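You operate a simulated robot arm through the tools that you are given. There is no shell and no other tool.

You run a simulated two-armed robot. Do the job below in one go: nothing can be reset, and whatever is moved stays where it is left.

Task
Glue the block with the teal band on the corner ledge and clamp it till set.
Fine: cover over to the oil size; glue all over the ledge with the blue brush, brush back; leave the yellow brush; arm over, black knob down to the green band. Set down upright: squat brush with blue handle.
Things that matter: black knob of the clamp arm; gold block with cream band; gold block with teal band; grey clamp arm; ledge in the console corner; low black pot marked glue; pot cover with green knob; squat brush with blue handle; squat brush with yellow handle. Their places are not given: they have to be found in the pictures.

The check looks at the end state, three seconds after you hand in, the way a careful person would. Anything else that was tipped, shoved, dropped, spilled or broken makes it a failure. Lids that push on must go on centred and level and be pressed home; caps that screw on are set level and turned clockwise until they are tight.

Robot
Two 7-joint arms with two-finger parallel grippers on one trunk that stands fixed in place. Base frame: the origin is at the foot of the trunk, x ahead of it, y to its left, z up. Units: mm, rad, N and s.
The left shoulder is at [70, 177, 1195], the right one opposite. With the tool pointing down near the work surface each hand reaches from about 100 to 720 mm from the base axis, measured 20 degrees to its own side. Payload 3.43 kg a hand.
The tool frame of a hand sits at the grasp point between the pads (the TCP): z along the fingers, y along the line on which they close. The tips reach 30 mm beyond it. The gripper opens to 94 mm. The fingers are 28 mm wide and 10 mm thick; the gripper's body (50 by 96 mm) begins 55 mm behind the TCP.
Orientation is that of the tool frame in the base frame, as a unit quaternion [x, y, z, w]. With the fingers straight down and closing along the base's y, the tool's x points along the base's -x, its y along +y and its z along -z.

Tools
- The arms move only by the tool play_rows. It takes "left_rows", "right_rows" or both (then of equal length, played together; a hand with none holds still); each is text: rows parted by semicolons, each of 7 numbers parted by spaces: the shift along the base's x, y, z in units of 500 mm (1.0 is 500 mm), then the turn, a rotation vector about the base's x, y, z in units of 45 degrees (1.0 is 45 degrees), then the finger opening in mm, from 0 to 94. In form: tx ty tz ax ay az fingers; .... A call has 1 to 20 rows; each row is the pose to reach, as a shift and turn from the pose commanded when the call began. A call with a number of a shift or a turn outside -1 to 1 is refused whole. A row lasts 0.2 s, in which the tool goes at most 50 mm and 0.15 rad; a call with a longer step from one row to the next is refused whole, and so is a gripper value outside its range. Where a pose cannot be reached the arm comes as near as it can. A force on the tool above 40 N (or 10 N above the force at the start of the call, whichever is more), or a blocked arm, ends the call early, and 0.2 s more pass. Each finger travels about 153 mm/s and halts on what it meets, pressing with about 22 N; the grip force reading is that of the motor and also rises with nothing between the fingers. The clock runs only during rows and for 0.2 s after the last one: add rows that repeat a pose to give the fingers time. It gives the time, the measured TCP pose, the force on the tool (base axes), the opening and the grip force at its end, in the units of the frame above (readings bear some noise), with the torque about the TCP (base axes, N m) and any sound that the robot's microphone picked up, and new pictures: "show" is both (left out), scene, wrist or none (wrist: the cameras of the hands that moved).
- Cameras (640 x 400 px; columns grow to the right, rows downward): "scene" is now at [129.3, 40.3, 1510.9]; the picture's right is [0.47, -0.89, 0.00], its down [-0.53, -0.28, -0.80] and it looks along [0.71, 0.37, -0.60] (base axes); focal length 354 px, centre (320, 200). "left" rides on the left gripper at [76, -14, -103] in its tool frame; the picture's right is [0.18, 0.98, 0.00], its down [-0.75, 0.14, -0.64] and it looks along [-0.63, 0.12, 0.77] (tool axes); focal length 243 px, centre (320, 200). "right" rides on the right gripper at [76, 14, -103] in its tool frame; the picture's right is [-0.18, 0.98, 0.00], its down [-0.75, -0.14, -0.64] and it looks along [-0.63, -0.12, 0.77] (tool axes); focal length 243 px, centre (320, 200).
- move_column(by): slides the trunk up (or, below 0, down) by that many mm; the arms and the scene camera ride with it, the base frame stays. It gives what a move gives, with no picture.
- turn_head(pan, tilt): turns the head with the scene camera to pan (to the left, within 1.501 rad either way) and tilt (down, from -0.506 to 1.204), counted from straight ahead of the robot. It gives what a move gives, and a new picture of the scene camera.
- point_at(camera, pixels): for up to 12 pixels [column, row] of the newest picture of that camera ("zoom" is the newest enlarged one), the place [x, y, z] in the base frame of the surface seen there, good to about 2 mm. No time passes.
- zoom(camera, box): a new picture of the part [left, top, right, bottom] of that camera's present view, enlarged. No time passes.
- sign_off(): hands the job in; it is judged then, once.

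Open the grippers and draw the arms clear of the work before you hand the job in, unless the task says otherwise.

The tools are called as name(argument=value, ...) on one line, values as JSON. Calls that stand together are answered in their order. play_rows: Moves the arms, as the interface text tells. Its arguments: {"type":"object","properties":{"left_rows":{"type":"string"},"right_rows":{"type":"string"},"show":{"type":"string","enum":["both","scene","wrist","none"]}},"required":[]} The other tools are called the same way: move_column (by) moves the trunk up or down; turn_head (pan, tilt) turns the head that bears the scene camera; point_at (camera, pixels) gives the place of the surface under pixels of a picture; zoom (camera, box) takes an enlarged picture of a part of a camera's view; sign_off () hands the job in.

At the start:

```text
t: 0.0
left_position: [342.7, 451.0, 1259.5]
left_tool_rot: [0.0, 1.0, 0.001, 0.001]
left_contact_force: [-0.2, -0.3, -0.2]
left_ft_torque: [0.02, -0.02, 0.04]
left_opening: 94.0
left_gripper_force: 0.1
right_position: [358.3, 30.9, 1291.5]
right_tool_rot: [0.001, 1.0, 0.0, 0.001]
right_contact_force: [0.2, 1.1, 0.0]
right_ft_torque: [-0.02, -0.01, 0.03]
right_opening: 93.7
right_gripper_force: 0.1
trunk travel left (down, up): [-775.0, 65.0]
head pan, tilt (commanded): [0.483, 0.644]
```

scene: 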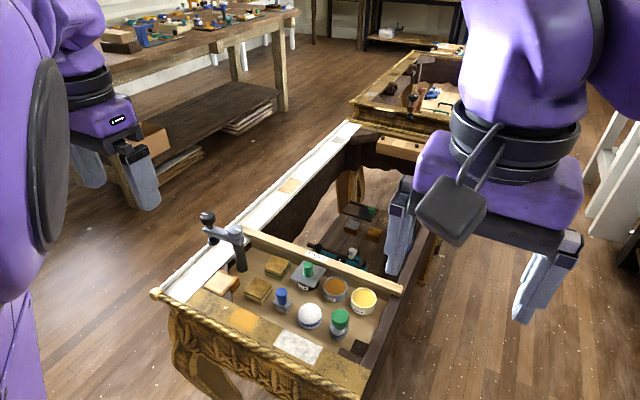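
right: 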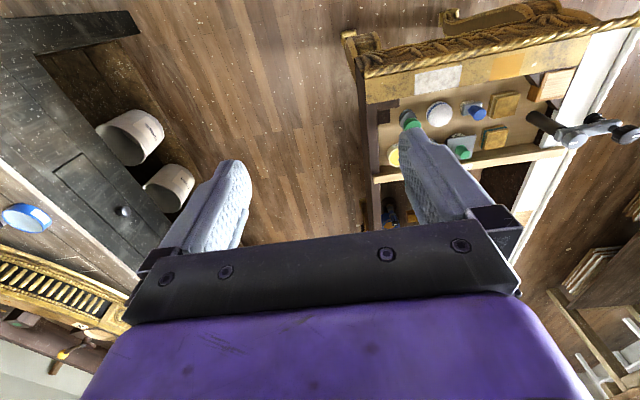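
left: 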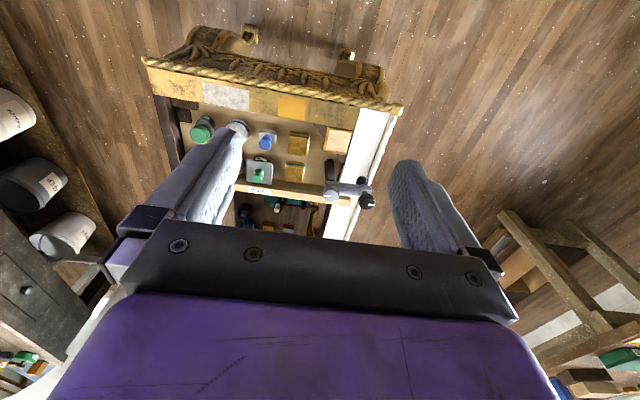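

The scene picture shows the console tray with items around columns 200-400, rows 210-370. I zoom in on it to make out the parts.

zoom(camera="scene", box=[180, 200, 420, 380])

zoom(camera="scene", box=[330, 30, 480, 140])

zoom(camera="left", box=[140, 40, 420, 250])

```text
2.22 times, centred on (300, 290) of scene
```

zoom: 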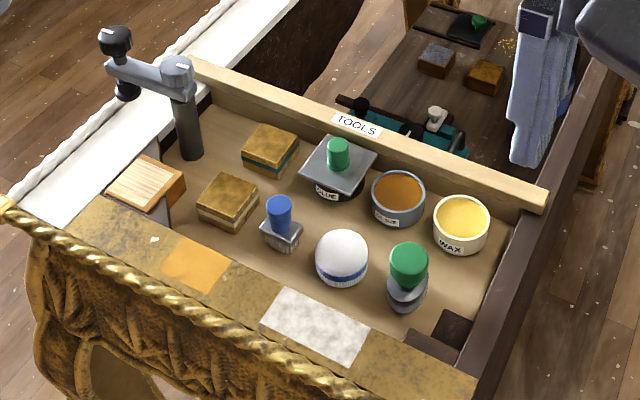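

```text
3.64 times, centred on (405, 85) of scene
```

zoom: 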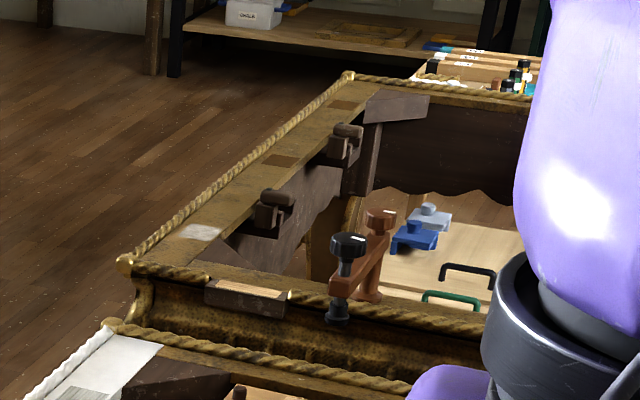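

```text
1.90 times, centred on (280, 145) of left
```

zoom: 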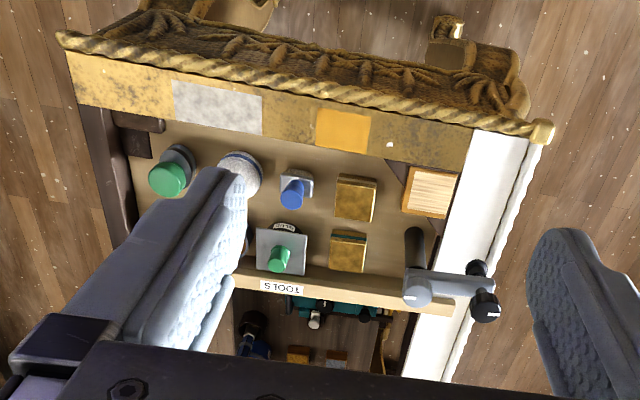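

In the zoomed picture I can see the glue pot with its cover, the blue brush, two blocks, the pale ledge and the clamp post. I take 3D points of these things.

zoom(camera="scene", box=[190, 200, 310, 320])

zoom(camera="scene", box=[250, 240, 400, 370])

zoom(camera="scene", box=[300, 190, 420, 290])

point_at(camera="scene", pixels=[[221, 282], [205, 216], [238, 232], [240, 265], [276, 265], [258, 289], [307, 268], [307, 278], [282, 292], [335, 287], [364, 298], [280, 308]])

```text
3.33 times, centred on (250, 260) of scene
```

zoom: 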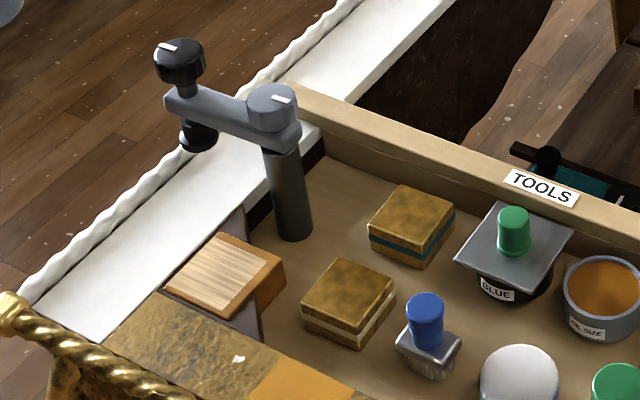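

```text
3.08 times, centred on (325, 305) of scene
```

zoom: 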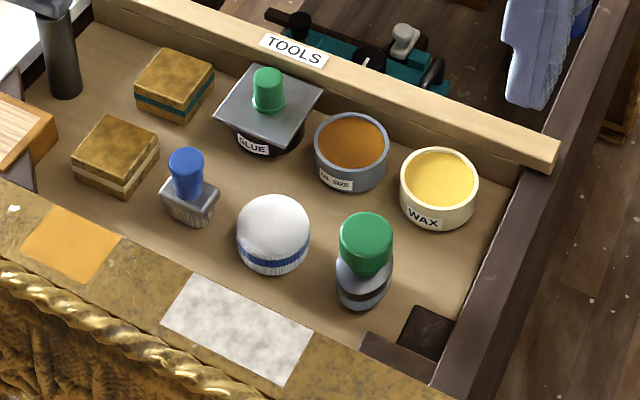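

```text
4.00 times, centred on (360, 240) of scene
```

zoom: 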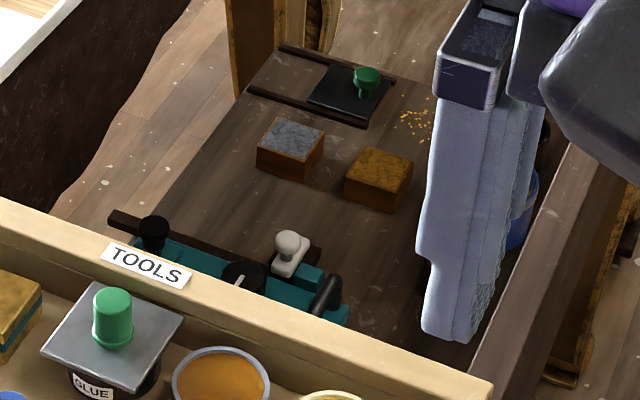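

```text
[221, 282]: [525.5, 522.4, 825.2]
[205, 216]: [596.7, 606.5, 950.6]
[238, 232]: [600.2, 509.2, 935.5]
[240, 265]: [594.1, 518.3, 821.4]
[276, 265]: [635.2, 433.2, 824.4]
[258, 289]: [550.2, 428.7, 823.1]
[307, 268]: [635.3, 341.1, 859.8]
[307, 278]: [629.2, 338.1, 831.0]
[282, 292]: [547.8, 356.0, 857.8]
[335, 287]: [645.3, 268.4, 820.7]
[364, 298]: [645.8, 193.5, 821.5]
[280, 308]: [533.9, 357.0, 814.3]
```

The tray is at about z 810, with the clamp post near (600, 515). I lower the trunk some for reach and a closer view, then turn the head to the tray.

move_column(by=-120)

turn_head(pan=0.7, tilt=0.75)

```text
t: 1.5
left_position: [341.9, 451.0, 1139.1]
left_tool_rot: [0.0, 1.0, 0.001, 0.001]
left_contact_force: [-0.2, 0.1, -1.1]
left_ft_torque: [0.0, 0.01, 0.01]
left_opening: 93.8
left_gripper_force: 0.0
right_position: [356.9, 30.3, 1173.1]
right_tool_rot: [0.0, 1.0, 0.0, 0.0]
right_contact_force: [0.1, -0.5, -0.6]
right_ft_torque: [0.01, 0.0, -0.01]
right_opening: 94.2
right_gripper_force: 0.1
trunk travel left (down, up): [-655.0, 185.0]
head pan, tilt (commanded): [0.483, 0.644]
```

```text
t: 2.2
left_position: [342.8, 450.0, 1140.5]
left_tool_rot: [0.001, 1.0, 0.001, 0.001]
left_contact_force: [0.3, -0.5, 0.6]
left_ft_torque: [-0.02, 0.0, 0.01]
left_opening: 94.1
left_gripper_force: 0.0
right_position: [356.2, 29.8, 1171.4]
right_tool_rot: [0.0, 1.0, 0.0, 0.0]
right_contact_force: [0.1, 0.6, 0.0]
right_ft_torque: [0.0, -0.01, 0.01]
right_opening: 94.3
right_gripper_force: 0.2
trunk travel left (down, up): [-655.0, 185.0]
head pan, tilt (commanded): [0.7, 0.75]
```

scene: 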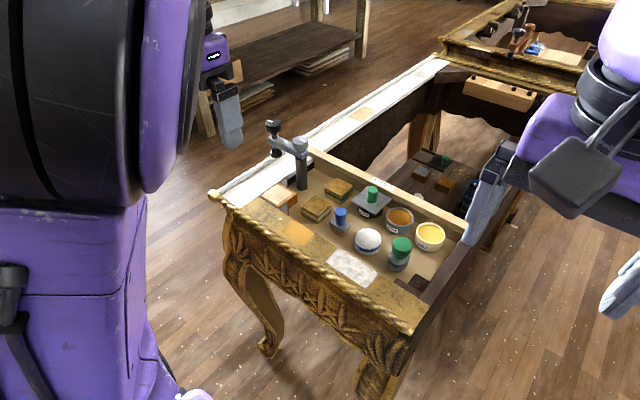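

The tray now spans columns 210-470, rows 120-330. I zoom in on several parts of it.

zoom(camera="scene", box=[240, 110, 340, 220])

zoom(camera="scene", box=[290, 165, 460, 285])

zoom(camera="scene", box=[400, 135, 520, 215])

```text
3.64 times, centred on (290, 165) of scene
```

zoom: 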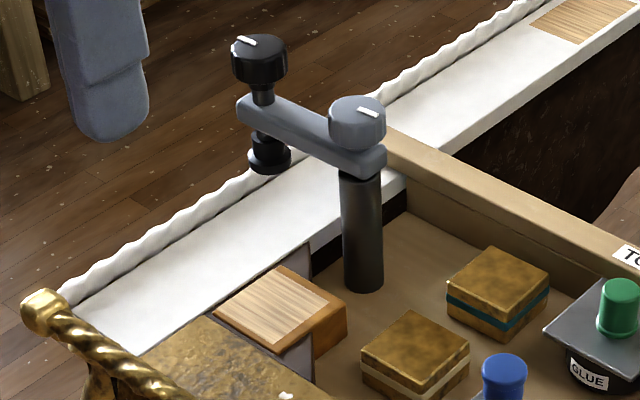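

```text
3.33 times, centred on (375, 225) of scene
```

zoom: 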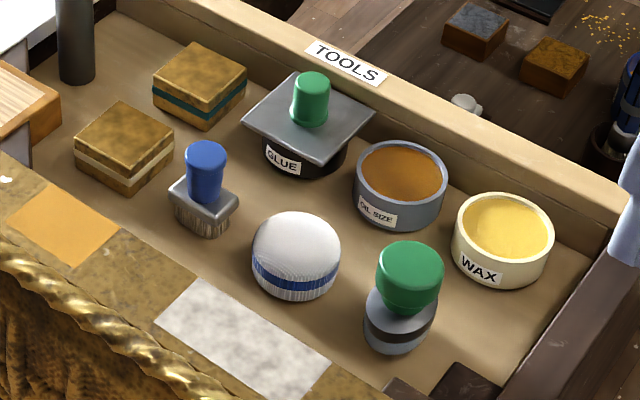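

```text
5.00 times, centred on (460, 175) of scene
```

zoom: 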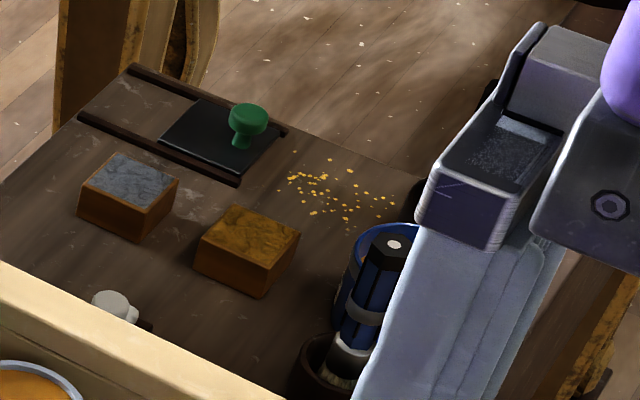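

I look through the left wrist camera at its new height, which should look at about (610, 500) in the tray.

zoom(camera="left", box=[0, 0, 640, 400])

zoom(camera="left", box=[250, 60, 450, 220])

zoom(camera="left", box=[100, 40, 300, 200])

```text
1.00 times, centred on (320, 200) of left (not enlarged: the box is as wide or as high as the picture)
```

zoom: 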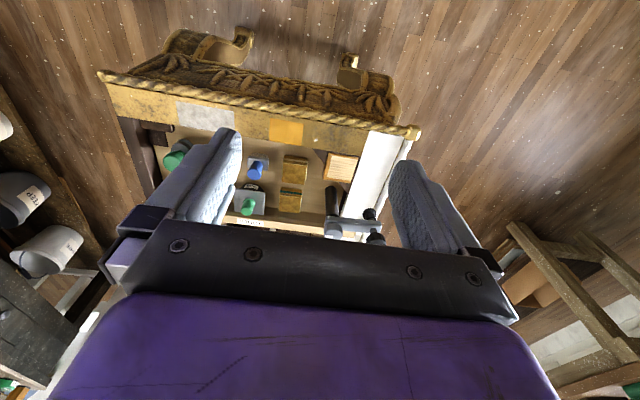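

```text
2.50 times, centred on (350, 140) of left
```

zoom: 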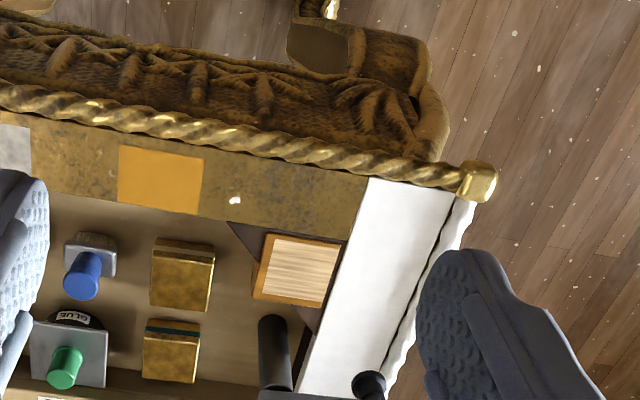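

```text
2.50 times, centred on (200, 120) of left
```

zoom: 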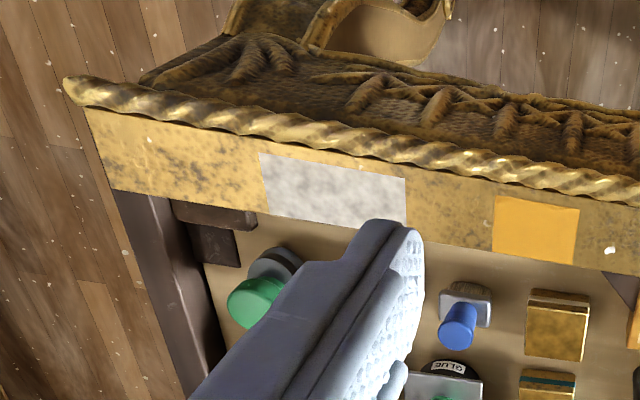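

The wrist view works but is far. I move the left hand forward over the tray at a safe height, above the clamp top (about z 960), to see the items closer.

play_rows(left_rows="0.08 -0.02 -0.02 0 0 0 94; 0.16 -0.04 -0.04 0 0 0 94; 0.24 -0.06 -0.06 0 0 0 94; 0.32 -0.08 -0.08 0 0 0 94; 0.40 -0.10 -0.10 0 0 0 94; 0.40 -0.10 -0.10 0 0 0 94")

```text
t: 3.6
left_position: [541.4, 400.4, 1090.8]
left_tool_rot: [-0.001, 1.0, 0.0, 0.001]
left_contact_force: [0.2, 0.7, -0.6]
left_ft_torque: [0.02, 0.0, 0.01]
left_opening: 94.0
left_gripper_force: 0.2
right_position: [355.9, 30.5, 1172.7]
right_tool_rot: [-0.001, 1.0, 0.0, 0.0]
right_contact_force: [0.2, 0.5, 0.0]
right_ft_torque: [0.02, -0.02, 0.04]
right_opening: 93.8
right_gripper_force: 0.1
trunk travel left (down, up): [-655.0, 185.0]
head pan, tilt (commanded): [0.7, 0.75]
```

scene: 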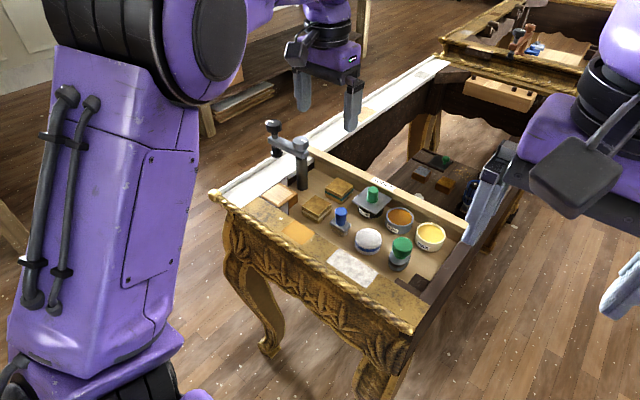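
left: 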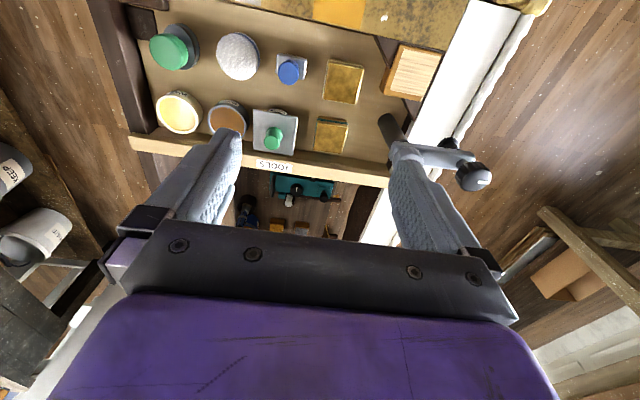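

Now the whole tray is seen from above in the left wrist view. I zoom in and measure.

zoom(camera="left", box=[230, 20, 390, 170])

point_at(camera="left", pixels=[[292, 71], [282, 58], [273, 138], [256, 114], [296, 116], [256, 150], [294, 152], [332, 62], [364, 68], [358, 102], [326, 97], [319, 119]])

zoom(camera="left", box=[360, 30, 500, 200])

point_at(camera="left", pixels=[[347, 122], [342, 152], [318, 148], [399, 46], [441, 56], [425, 102], [386, 90], [414, 72], [228, 103], [228, 118], [246, 118], [212, 117]])

zoom(camera="left", box=[130, 10, 290, 170])

```text
2.67 times, centred on (310, 95) of left
```

zoom: 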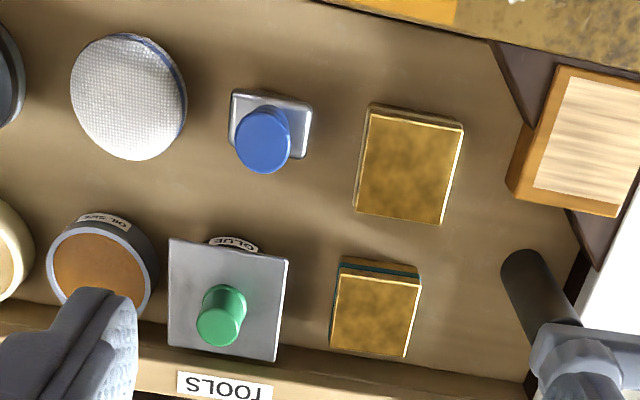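

```text
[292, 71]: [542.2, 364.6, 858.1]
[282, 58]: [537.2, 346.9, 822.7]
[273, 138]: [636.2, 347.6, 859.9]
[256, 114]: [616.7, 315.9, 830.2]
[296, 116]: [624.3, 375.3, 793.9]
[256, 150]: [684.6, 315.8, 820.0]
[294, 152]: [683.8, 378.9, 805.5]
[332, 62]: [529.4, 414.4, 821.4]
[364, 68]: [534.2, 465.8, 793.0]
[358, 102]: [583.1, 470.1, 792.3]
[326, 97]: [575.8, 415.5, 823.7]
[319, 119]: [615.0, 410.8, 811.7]
```

```text
2.35 times, centred on (430, 115) of left
```

zoom: 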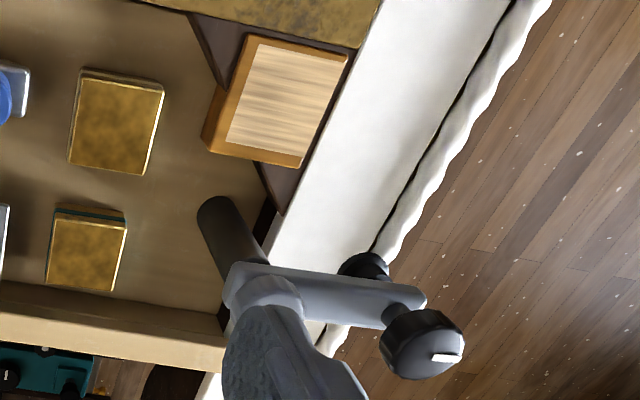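

```text
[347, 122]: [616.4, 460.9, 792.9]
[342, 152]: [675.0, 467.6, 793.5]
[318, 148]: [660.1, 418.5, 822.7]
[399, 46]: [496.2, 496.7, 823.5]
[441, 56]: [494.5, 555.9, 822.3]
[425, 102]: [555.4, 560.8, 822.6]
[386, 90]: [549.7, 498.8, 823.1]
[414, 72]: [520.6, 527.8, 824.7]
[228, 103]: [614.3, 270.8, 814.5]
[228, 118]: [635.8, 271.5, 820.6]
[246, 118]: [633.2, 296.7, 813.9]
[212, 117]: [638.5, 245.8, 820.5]
```

```text
2.50 times, centred on (210, 90) of left
```

zoom: 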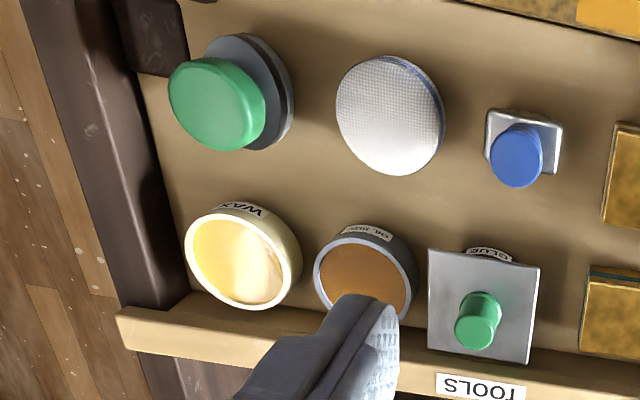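

I measure the cover, block and brush more closely with tight zooms.

zoom(camera="left", box=[245, 95, 309, 159])

point_at(camera="zoom", pixels=[[200, 200], [320, 200], [440, 200], [200, 300], [320, 300], [440, 300], [260, 400], [380, 400]])

zoom(camera="left", box=[265, 35, 329, 99])

zoom(camera="left", box=[300, 100, 364, 164])

zoom(camera="left", box=[370, 30, 460, 120])

```text
6.25 times, centred on (277, 127) of left
```

zoom: 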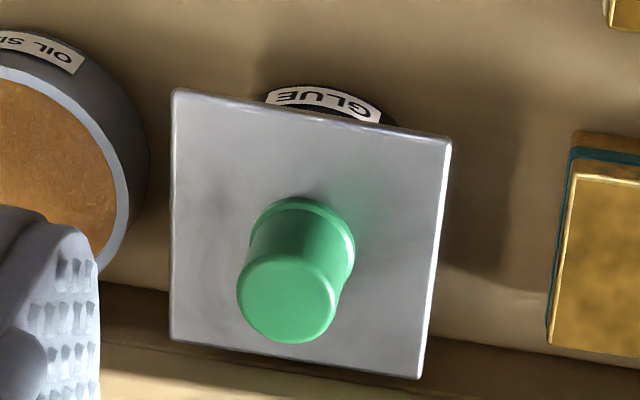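

```text
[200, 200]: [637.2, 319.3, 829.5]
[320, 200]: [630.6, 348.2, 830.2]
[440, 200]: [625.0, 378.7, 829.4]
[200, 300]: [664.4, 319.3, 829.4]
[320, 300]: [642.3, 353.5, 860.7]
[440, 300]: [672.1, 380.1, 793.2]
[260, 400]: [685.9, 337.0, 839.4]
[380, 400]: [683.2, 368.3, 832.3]
```

```text
6.25 times, centred on (297, 67) of left
```

zoom: 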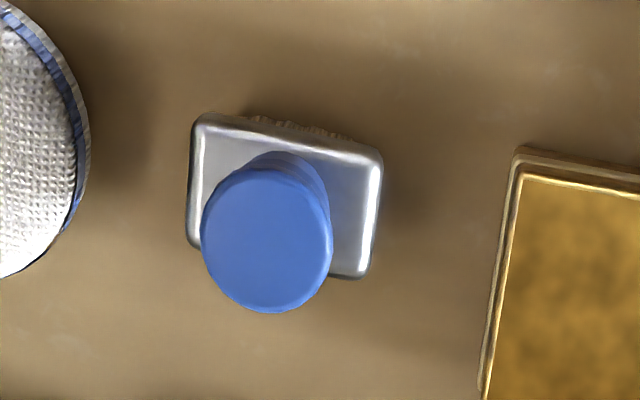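

```text
6.25 times, centred on (332, 132) of left
```

zoom: 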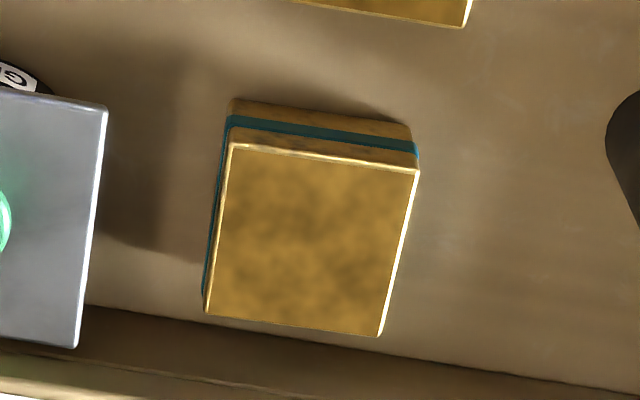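

```text
4.44 times, centred on (415, 75) of left
```

zoom: 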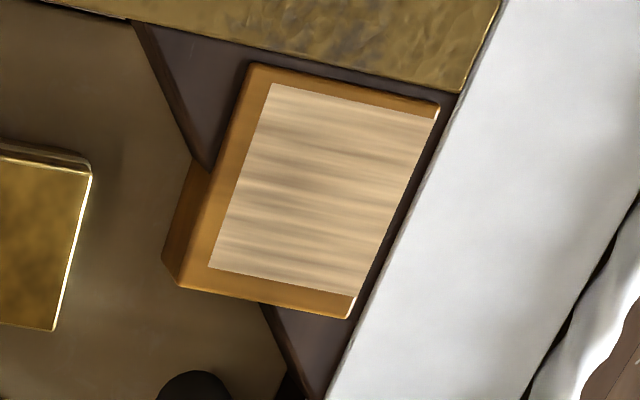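

Now the newest zoom shows the ledge; I measure its pale area corners (272,83), (435,118), (354,296), (208,268) and outer corners.

point_at(camera="zoom", pixels=[[275, 87], [430, 120], [352, 292], [212, 265], [252, 69], [433, 105], [346, 314], [186, 285], [320, 190], [400, 20], [500, 130], [230, 140]])

zoom(camera="left", box=[300, 100, 364, 164])

point_at(camera="zoom", pixels=[[236, 150], [412, 174], [377, 330], [209, 309], [310, 240], [320, 155], [213, 240], [320, 110], [100, 330], [60, 385], [500, 375], [620, 250]])

zoom(camera="left", box=[265, 35, 329, 99])

point_at(camera="zoom", pixels=[[267, 240], [210, 240], [325, 240], [267, 180], [267, 305], [205, 118], [374, 160], [355, 270], [192, 240], [290, 130], [350, 200], [290, 122]])

zoom(camera="left", box=[245, 95, 309, 159])

point_at(camera="zoom", pixels=[[178, 95], [446, 143], [418, 374], [174, 335], [286, 302], [243, 295], [330, 300], [286, 262], [286, 338], [330, 215], [310, 97], [400, 380]])

```text
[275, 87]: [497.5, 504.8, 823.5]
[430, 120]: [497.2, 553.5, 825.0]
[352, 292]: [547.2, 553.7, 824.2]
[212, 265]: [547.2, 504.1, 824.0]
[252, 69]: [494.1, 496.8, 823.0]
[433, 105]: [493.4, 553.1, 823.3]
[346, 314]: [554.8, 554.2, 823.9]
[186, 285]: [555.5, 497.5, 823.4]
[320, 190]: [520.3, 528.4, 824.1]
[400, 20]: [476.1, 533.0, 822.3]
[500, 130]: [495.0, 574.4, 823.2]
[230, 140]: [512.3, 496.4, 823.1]
```

```text
6.25 times, centred on (332, 132) of left
```

zoom: 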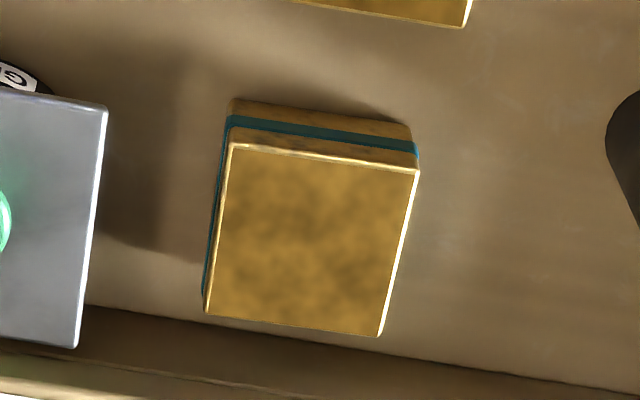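

```text
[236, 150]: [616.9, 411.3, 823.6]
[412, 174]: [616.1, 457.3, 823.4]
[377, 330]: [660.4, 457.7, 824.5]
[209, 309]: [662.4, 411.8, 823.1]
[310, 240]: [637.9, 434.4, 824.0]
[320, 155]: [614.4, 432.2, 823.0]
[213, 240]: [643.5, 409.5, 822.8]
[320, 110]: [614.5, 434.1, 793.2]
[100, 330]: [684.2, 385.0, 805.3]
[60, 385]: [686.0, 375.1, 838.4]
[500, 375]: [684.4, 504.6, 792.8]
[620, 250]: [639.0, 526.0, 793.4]
```

```text
6.25 times, centred on (297, 67) of left
```

zoom: 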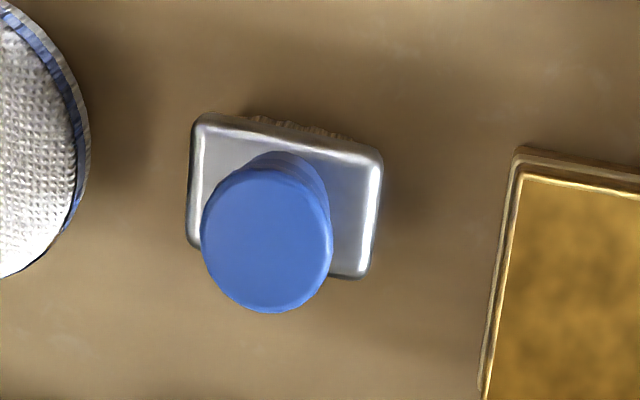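

```text
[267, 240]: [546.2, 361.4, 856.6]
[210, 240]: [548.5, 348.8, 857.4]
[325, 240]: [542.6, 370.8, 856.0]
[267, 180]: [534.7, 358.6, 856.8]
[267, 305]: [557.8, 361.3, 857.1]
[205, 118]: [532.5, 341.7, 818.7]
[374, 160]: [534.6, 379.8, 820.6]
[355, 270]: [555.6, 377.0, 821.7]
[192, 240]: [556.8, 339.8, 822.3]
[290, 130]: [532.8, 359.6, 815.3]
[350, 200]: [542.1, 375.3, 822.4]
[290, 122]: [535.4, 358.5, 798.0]
```

```text
6.25 times, centred on (277, 127) of left
```

zoom: 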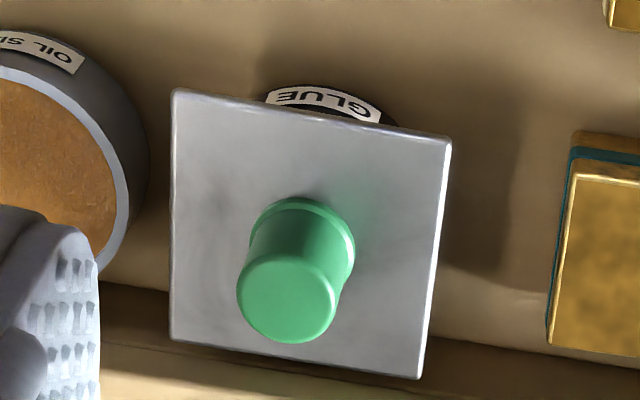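

```text
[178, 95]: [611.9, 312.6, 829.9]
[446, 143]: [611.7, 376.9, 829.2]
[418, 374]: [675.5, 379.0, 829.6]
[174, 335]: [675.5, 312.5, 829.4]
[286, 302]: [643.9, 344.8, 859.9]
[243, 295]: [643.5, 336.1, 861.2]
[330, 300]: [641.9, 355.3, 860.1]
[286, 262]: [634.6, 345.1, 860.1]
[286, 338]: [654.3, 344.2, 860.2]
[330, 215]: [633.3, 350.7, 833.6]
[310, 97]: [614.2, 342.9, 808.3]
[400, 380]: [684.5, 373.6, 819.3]
```

I have good coordinates: teal block at (638, 434), ledge pale area centred about (522, 529), brush handle (546, 360.5), cover knob (644, 345). Next I study the clamp and the oil size pot.

zoom(camera="scene", box=[255, 112, 325, 196])

point_at(camera="scene", pixels=[[274, 124], [274, 133], [274, 139], [274, 153], [285, 143], [300, 142], [300, 150], [301, 170], [302, 187], [400, 216], [400, 208], [399, 228]])

zoom(camera="left", box=[370, 100, 500, 200])

point_at(camera="left", pixels=[[473, 178], [474, 163], [455, 160], [430, 155], [410, 148], [390, 128], [448, 145], [460, 172], [487, 178]])

```text
4.76 times, centred on (290, 154) of scene
```

zoom: 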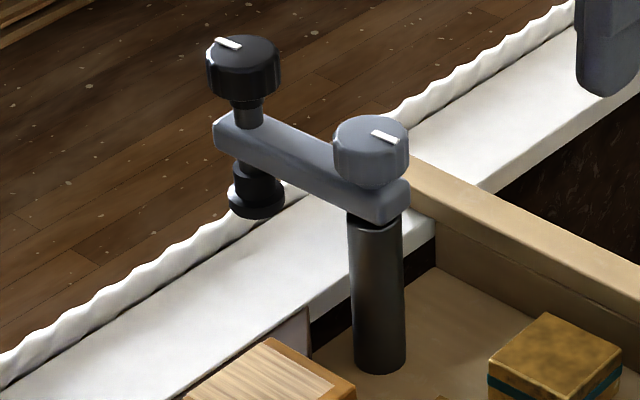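

```text
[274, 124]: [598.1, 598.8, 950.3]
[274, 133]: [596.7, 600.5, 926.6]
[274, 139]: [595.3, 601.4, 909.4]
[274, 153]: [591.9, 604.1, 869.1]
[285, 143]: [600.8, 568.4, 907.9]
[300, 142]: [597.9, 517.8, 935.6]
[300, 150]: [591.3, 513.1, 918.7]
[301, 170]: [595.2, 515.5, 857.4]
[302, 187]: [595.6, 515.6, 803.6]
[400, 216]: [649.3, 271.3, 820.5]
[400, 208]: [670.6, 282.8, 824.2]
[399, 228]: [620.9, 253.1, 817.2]
```

```text
4.00 times, centred on (435, 150) of left
```

zoom: 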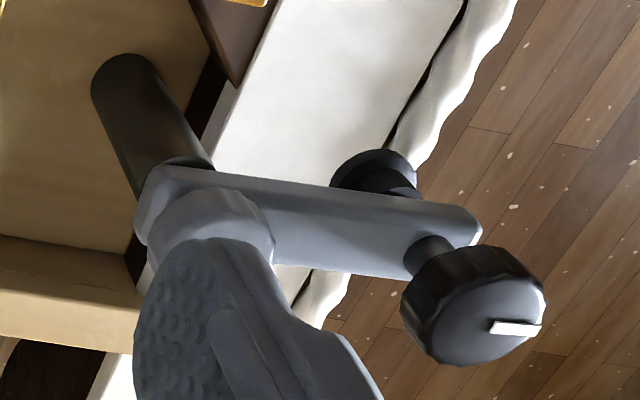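

```text
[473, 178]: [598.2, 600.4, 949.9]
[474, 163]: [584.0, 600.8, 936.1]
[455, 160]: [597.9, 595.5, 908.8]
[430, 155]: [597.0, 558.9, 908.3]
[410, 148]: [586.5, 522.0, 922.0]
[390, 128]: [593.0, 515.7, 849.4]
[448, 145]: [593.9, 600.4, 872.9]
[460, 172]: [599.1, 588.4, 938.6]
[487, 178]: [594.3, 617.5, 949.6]
```

The clamp knob top is at about (598, 599, 950) and the pivot near (600, 520). I measure the oil size pot's rim and the grey pivot knob closely.

zoom(camera="scene", box=[376, 196, 424, 240])

point_at(camera="zoom", pixels=[[320, 180], [200, 150], [440, 150], [320, 80], [320, 280], [440, 250], [200, 250], [210, 100], [420, 300], [330, 350], [150, 180], [480, 220]])

zoom(camera="scene", box=[280, 130, 320, 165])

point_at(camera="zoom", pixels=[[320, 120], [240, 120], [400, 120], [320, 60], [330, 150], [320, 180], [320, 230], [240, 200], [400, 250], [300, 330], [250, 330], [370, 330]])

```text
9.09 times, centred on (400, 218) of scene
```

zoom: 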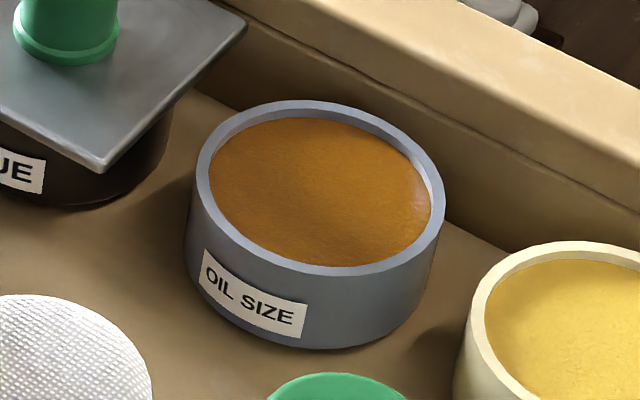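

```text
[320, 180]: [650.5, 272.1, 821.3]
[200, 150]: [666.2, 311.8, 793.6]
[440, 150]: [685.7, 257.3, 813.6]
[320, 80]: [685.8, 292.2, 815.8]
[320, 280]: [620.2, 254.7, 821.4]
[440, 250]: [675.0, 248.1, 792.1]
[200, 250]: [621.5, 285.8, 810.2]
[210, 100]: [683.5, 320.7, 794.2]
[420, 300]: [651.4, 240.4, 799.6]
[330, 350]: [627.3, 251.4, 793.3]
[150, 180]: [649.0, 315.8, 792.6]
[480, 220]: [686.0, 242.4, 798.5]
```

```text
11.43 times, centred on (300, 148) of scene
```

zoom: 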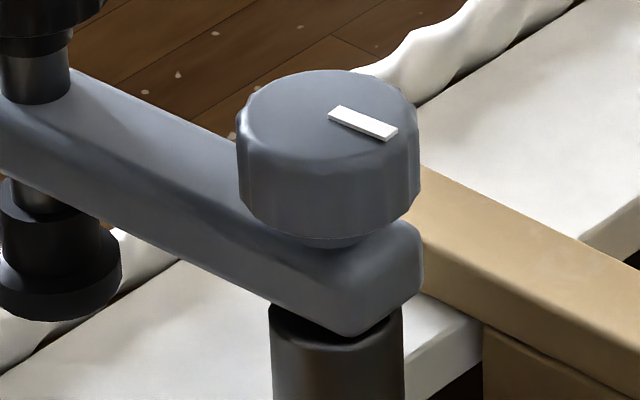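

```text
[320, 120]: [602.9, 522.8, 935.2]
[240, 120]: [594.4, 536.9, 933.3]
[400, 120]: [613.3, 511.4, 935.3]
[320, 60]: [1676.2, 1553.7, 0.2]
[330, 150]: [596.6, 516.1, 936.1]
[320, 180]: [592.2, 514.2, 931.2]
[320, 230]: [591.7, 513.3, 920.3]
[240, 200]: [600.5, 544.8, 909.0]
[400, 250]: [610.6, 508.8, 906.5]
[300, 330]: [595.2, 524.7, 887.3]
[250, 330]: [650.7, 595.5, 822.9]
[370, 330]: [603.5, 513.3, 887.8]
```

I measure the oil size rim at its four sides, and the black knob precisely.

zoom(camera="scene", box=[376, 196, 424, 240])

point_at(camera="zoom", pixels=[[298, 105], [203, 185], [330, 271], [438, 205], [230, 125], [235, 238], [415, 250], [400, 128], [230, 180], [320, 250], [410, 200], [300, 130]])

zoom(camera="scene", box=[256, 112, 292, 162])

point_at(camera="zoom", pixels=[[320, 80], [270, 80], [370, 80], [320, 40], [320, 110], [320, 150], [320, 170], [320, 200], [320, 300], [320, 330], [370, 340], [270, 340]])

```text
9.09 times, centred on (400, 218) of scene
```

zoom: 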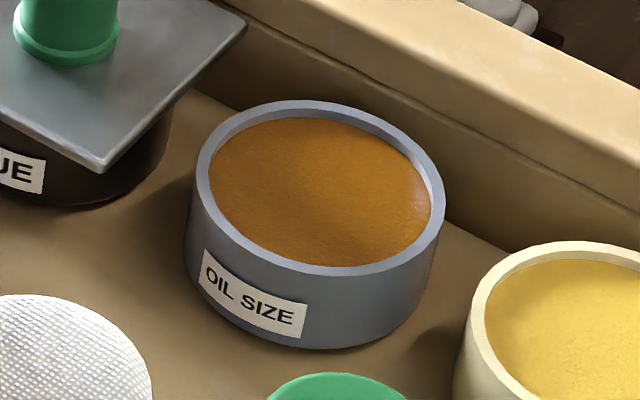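

```text
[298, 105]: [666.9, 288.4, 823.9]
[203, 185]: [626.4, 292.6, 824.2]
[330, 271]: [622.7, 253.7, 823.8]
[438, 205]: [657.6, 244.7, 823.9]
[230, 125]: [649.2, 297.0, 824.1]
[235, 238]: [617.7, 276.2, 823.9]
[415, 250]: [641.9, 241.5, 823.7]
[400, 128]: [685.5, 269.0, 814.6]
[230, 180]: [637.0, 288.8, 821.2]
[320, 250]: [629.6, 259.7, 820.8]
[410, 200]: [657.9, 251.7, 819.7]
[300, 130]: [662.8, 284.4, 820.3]
```

```text
8.00 times, centred on (274, 137) of scene
```

zoom: 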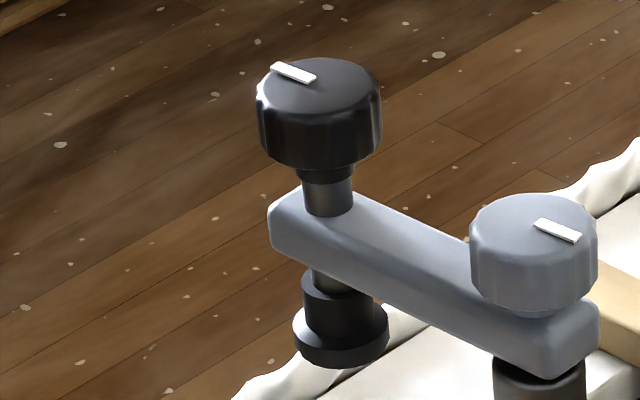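

```text
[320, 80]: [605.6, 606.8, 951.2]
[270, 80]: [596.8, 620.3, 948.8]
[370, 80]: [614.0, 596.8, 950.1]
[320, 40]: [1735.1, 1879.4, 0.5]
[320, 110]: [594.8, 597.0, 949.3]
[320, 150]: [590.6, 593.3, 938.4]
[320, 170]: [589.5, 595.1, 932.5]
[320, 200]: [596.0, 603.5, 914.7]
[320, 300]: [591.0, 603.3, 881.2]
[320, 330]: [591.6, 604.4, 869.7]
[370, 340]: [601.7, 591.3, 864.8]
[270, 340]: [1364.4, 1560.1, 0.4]
```

Oil size pot's rim is centred near (643, 269) at z 824; the knob of the cover is at (644, 345) with top z 860. I bring the left hand above the cover knob.

play_rows(left_rows="0.07 -0.037 -0.03 0 0 0 80; 0.14 -0.074 -0.06 0 0 0 70; 0.205 -0.11 -0.12 0 0 0 60; 0.205 -0.11 -0.2 0 0 0 60; 0.205 -0.11 -0.28 0 0 0 60; 0.205 -0.11 -0.32 0 0 0 60; 0.205 -0.11 -0.32 0 0 0 60")

```text
t: 5.2
left_position: [647.1, 344.5, 934.4]
left_tool_rot: [0.0, 1.0, 0.002, 0.001]
left_contact_force: [-0.8, -0.3, 0.0]
left_ft_torque: [0.0, -0.02, -0.01]
left_opening: 60.1
left_gripper_force: 0.1
right_position: [357.5, 29.9, 1172.4]
right_tool_rot: [0.0, 1.0, 0.0, 0.0]
right_contact_force: [-0.3, -1.0, 0.5]
right_ft_torque: [0.01, -0.06, 0.0]
right_opening: 94.3
right_gripper_force: 0.2
trunk travel left (down, up): [-655.0, 185.0]
head pan, tilt (commanded): [0.7, 0.75]
```

scene: 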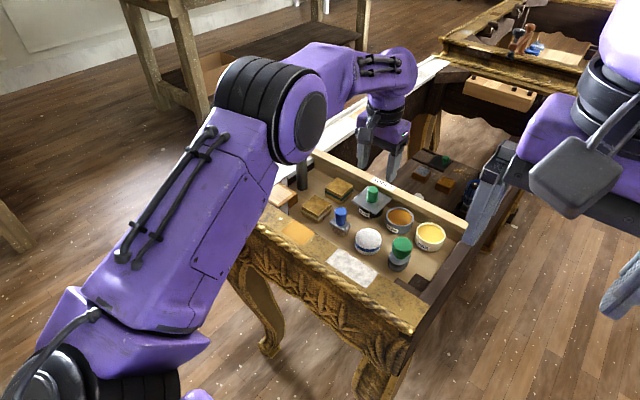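
left: 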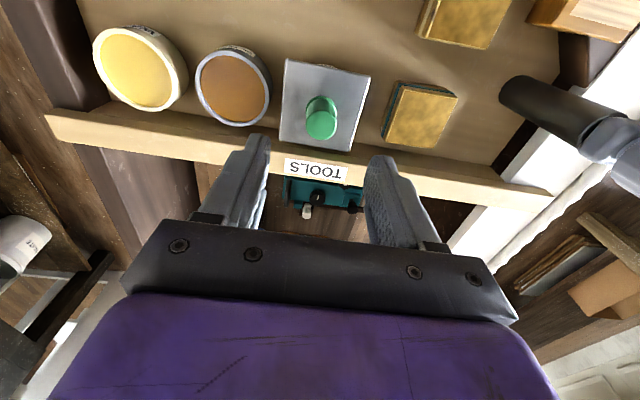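

The hand reads (647.1, 344.5, 934.4). I verify the knob's place in this closer wrist view and read the pose again with a still row.

point_at(camera="left", pixels=[[321, 123], [308, 120], [334, 123], [321, 137], [321, 108], [288, 62], [368, 76], [352, 148], [281, 140]])

play_rows(left_rows="0 0 0 0 0 0 60; 0 0 0 0 0 0 60", show="none")

zoom(camera="left", box=[270, 50, 380, 160])

```text
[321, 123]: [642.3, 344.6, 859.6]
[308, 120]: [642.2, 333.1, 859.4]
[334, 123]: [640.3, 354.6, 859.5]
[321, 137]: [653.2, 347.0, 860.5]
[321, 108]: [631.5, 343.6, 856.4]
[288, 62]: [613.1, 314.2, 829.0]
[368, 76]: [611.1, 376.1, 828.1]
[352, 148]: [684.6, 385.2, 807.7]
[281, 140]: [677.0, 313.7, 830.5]
```

```text
t: 5.8
left_position: [645.9, 344.7, 932.9]
left_tool_rot: [-0.001, 1.0, 0.001, 0.001]
left_contact_force: [0.1, -0.2, -0.5]
left_ft_torque: [-0.01, 0.01, -0.01]
left_opening: 60.1
left_gripper_force: 0.0
right_position: [357.6, 31.0, 1171.5]
right_tool_rot: [0.0, 1.0, 0.001, 0.0]
right_contact_force: [0.4, -0.1, 0.1]
right_ft_torque: [0.04, 0.0, 0.01]
right_opening: 94.0
right_gripper_force: 0.1
trunk travel left (down, up): [-655.0, 185.0]
head pan, tilt (commanded): [0.7, 0.75]
```

```text
3.64 times, centred on (325, 105) of left
```

zoom: 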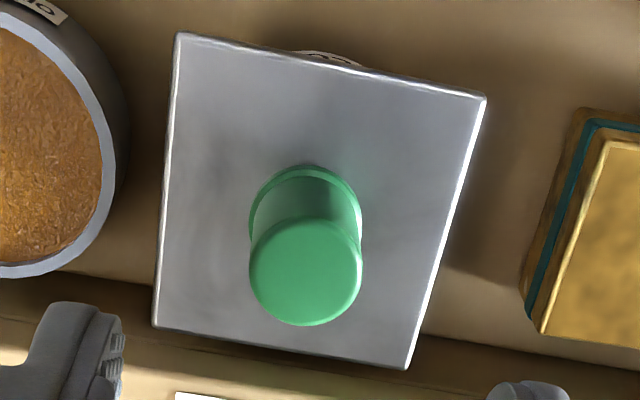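

The knob is centred at about (643, 345), under the hand within 3 mm. I descend to TCP z 866 (tips just above the plate) and close on the knob.

play_rows(left_rows="-0.003 0.001 -0.06 0 0 0 50; -0.006 0.001 -0.11 0 0 0 50; -0.006 0.001 -0.134 0 0 0 50; -0.006 0.001 -0.134 0 0 0 50; -0.006 0.001 -0.134 0 0 0 10; -0.006 0.001 -0.134 0 0 0 10; -0.006 0.001 -0.134 0 0 0 10")

```text
t: 7.4
left_position: [642.0, 345.8, 863.6]
left_tool_rot: [0.0, 1.0, 0.0, 0.0]
left_contact_force: [-1.5, -4.1, -2.1]
left_ft_torque: [-0.52, -0.45, -0.01]
left_opening: 23.1
left_gripper_force: 44.7
right_position: [357.7, 30.6, 1171.0]
right_tool_rot: [0.0, 1.0, 0.0, 0.0]
right_contact_force: [0.7, 1.0, -0.1]
right_ft_torque: [0.0, 0.0, 0.01]
right_opening: 94.2
right_gripper_force: 0.1
trunk travel left (down, up): [-655.0, 185.0]
head pan, tilt (commanded): [0.7, 0.75]
```

scene: 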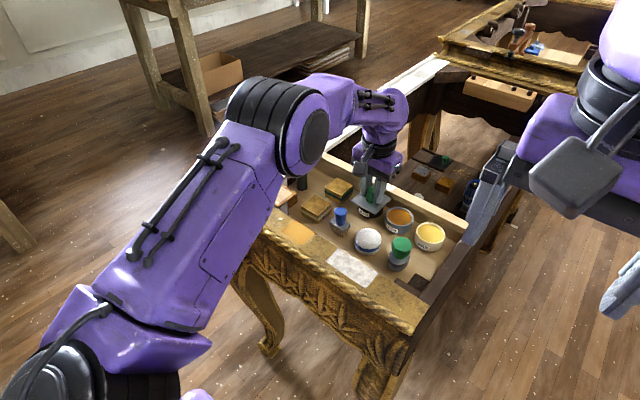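
left: 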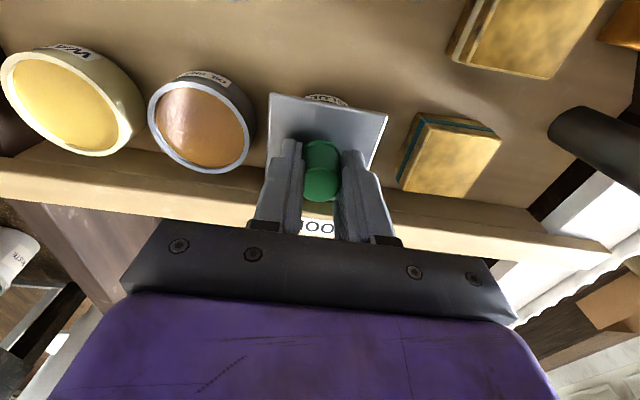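

The fingers hold the knob (opening 23 mm, grip 45 N). I lift straight up slowly to check that the cover comes off freely.

play_rows(left_rows="0 0 0.01 0 0 0 10; 0 0 0.03 0 0 0 10; 0 0 0.06 0 0 0 10; 0 0 0.10 0 0 0 10; 0 0 0.10 0 0 0 10")

```text
t: 8.1
left_position: [644.0, 345.6, 869.1]
left_tool_rot: [0.001, 1.0, -0.002, -0.008]
left_contact_force: [13.8, -1.3, -18.9]
left_ft_torque: [0.68, -1.12, -0.02]
left_opening: 22.9
left_gripper_force: 45.0
right_position: [361.9, 31.2, 1170.2]
right_tool_rot: [0.0, 1.0, 0.001, -0.003]
right_contact_force: [1.1, 0.5, 0.4]
right_ft_torque: [0.07, -0.03, 0.01]
right_opening: 94.1
right_gripper_force: 0.0
trunk travel left (down, up): [-655.0, 185.0]
head pan, tilt (commanded): [0.7, 0.75]
stopped in row 3 (left hand): the force on the tool passed its limit at 66 N (the readings are from after the stop); the commanded pose is now the measured one
```

scene: 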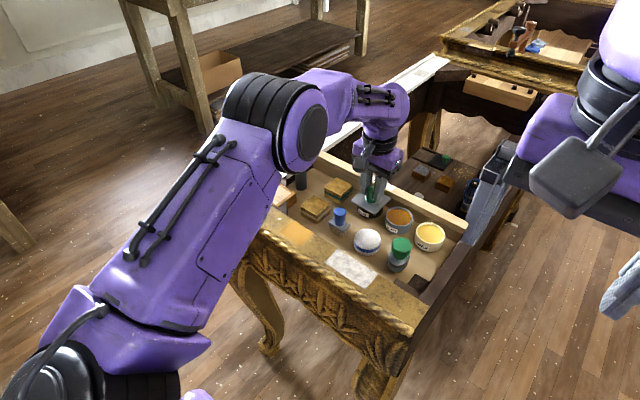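
left: 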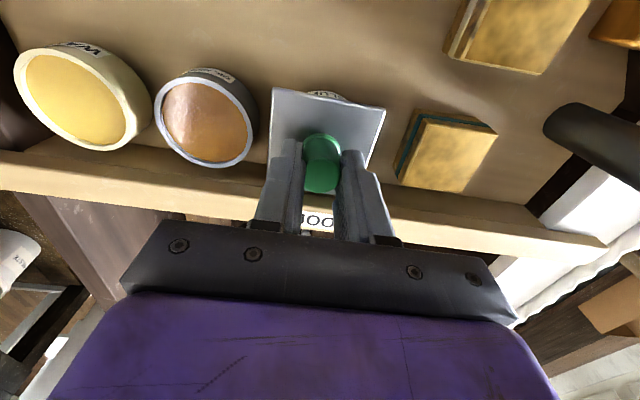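

The lift stopped with a high force; the cover did not come off (residual -19 N in z, +14 N in x). I look closely before trying anything else.

zoom(camera="left", box=[250, 70, 400, 220])

zoom(camera="scene", box=[345, 165, 405, 225])

play_rows(left_rows="0 0 0 0 0 0 10; 0 0 0 0 0 0 10", show="none")

```text
2.67 times, centred on (325, 145) of left
```

zoom: 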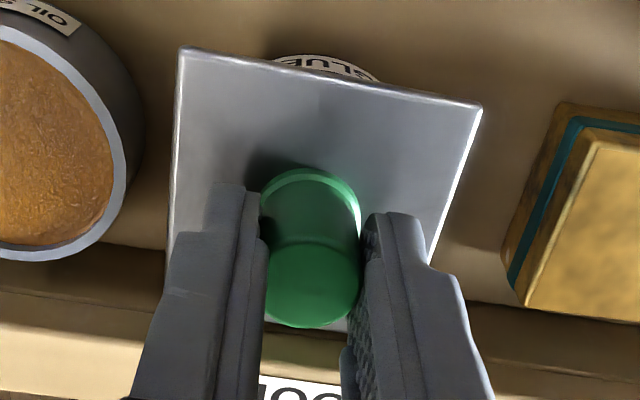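

```text
6.67 times, centred on (375, 195) of scene
```

zoom: 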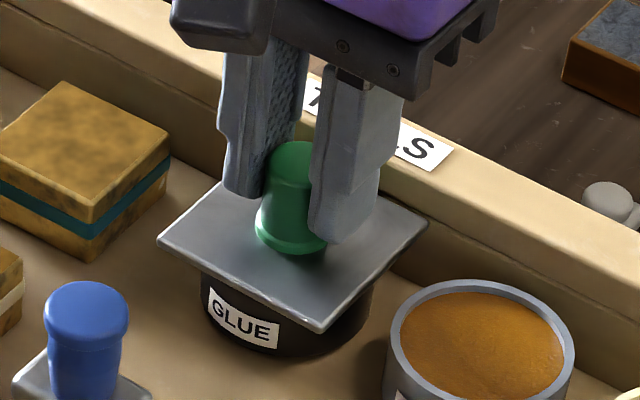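

```text
t: 8.7
left_position: [643.7, 345.4, 870.0]
left_tool_rot: [0.001, 1.0, -0.002, -0.008]
left_contact_force: [14.5, -4.1, -22.7]
left_ft_torque: [0.46, -0.94, 0.03]
left_opening: 23.0
left_gripper_force: 44.8
right_position: [362.5, 32.1, 1169.4]
right_tool_rot: [0.0, 1.0, 0.0, -0.002]
right_contact_force: [0.2, -0.4, -0.3]
right_ft_torque: [0.0, 0.03, 0.01]
right_opening: 94.2
right_gripper_force: 0.1
trunk travel left (down, up): [-655.0, 185.0]
head pan, tilt (commanded): [0.7, 0.75]
```

The plate still sits on the pot and holds a steady 23 N pull. I try a slow, small-step pull to see whether it is a push-on fit that frees gradually.

play_rows(left_rows="0 0 0.001 0 0 0 10; 0 0 0.002 0 0 0 10; 0 0 0.003 0 0 0 10; 0 0 0.004 0 0 0 10; 0 0 0.004 0 0 0 10", show="wrist")

```text
t: 9.9
left_position: [643.4, 345.3, 870.7]
left_tool_rot: [0.001, 1.0, -0.002, -0.01]
left_contact_force: [9.1, -10.2, -34.1]
left_ft_torque: [0.32, -0.17, 0.02]
left_opening: 23.0
left_gripper_force: 44.8
right_position: [364.7, 30.8, 1169.3]
right_tool_rot: [0.0, 1.0, 0.0, -0.003]
right_contact_force: [1.4, 0.6, -0.2]
right_ft_torque: [-0.01, -0.02, 0.02]
right_opening: 93.8
right_gripper_force: 0.1
trunk travel left (down, up): [-655.0, 185.0]
head pan, tilt (commanded): [0.7, 0.75]
```

left: 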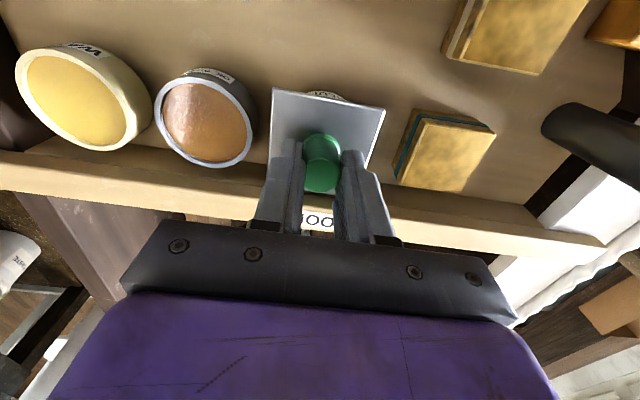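

Still stuck at 34 N, so pulling harder is not right. I relax the pull and then try a gentle twist to learn how the cover is held.

play_rows(left_rows="0 0 -0.003 0 0 0 10; 0 0 -0.006 0 0 0 10; 0 0 -0.009 0 0 0 10; 0 0 -0.011 0 0 0 10; 0 0 -0.011 0 0 0 10", show="none")

```text
t: 11.1
left_position: [644.6, 345.6, 871.5]
left_tool_rot: [-0.001, 1.0, -0.001, -0.004]
left_contact_force: [18.5, -1.2, -0.8]
left_ft_torque: [0.45, 0.06, 0.05]
left_opening: 22.9
left_gripper_force: 45.3
right_position: [361.1, 30.5, 1170.4]
right_tool_rot: [0.0, 1.0, 0.001, -0.002]
right_contact_force: [-0.6, -0.1, 0.6]
right_ft_torque: [0.0, 0.03, 0.01]
right_opening: 94.1
right_gripper_force: 0.1
trunk travel left (down, up): [-655.0, 185.0]
head pan, tilt (commanded): [0.7, 0.75]
```

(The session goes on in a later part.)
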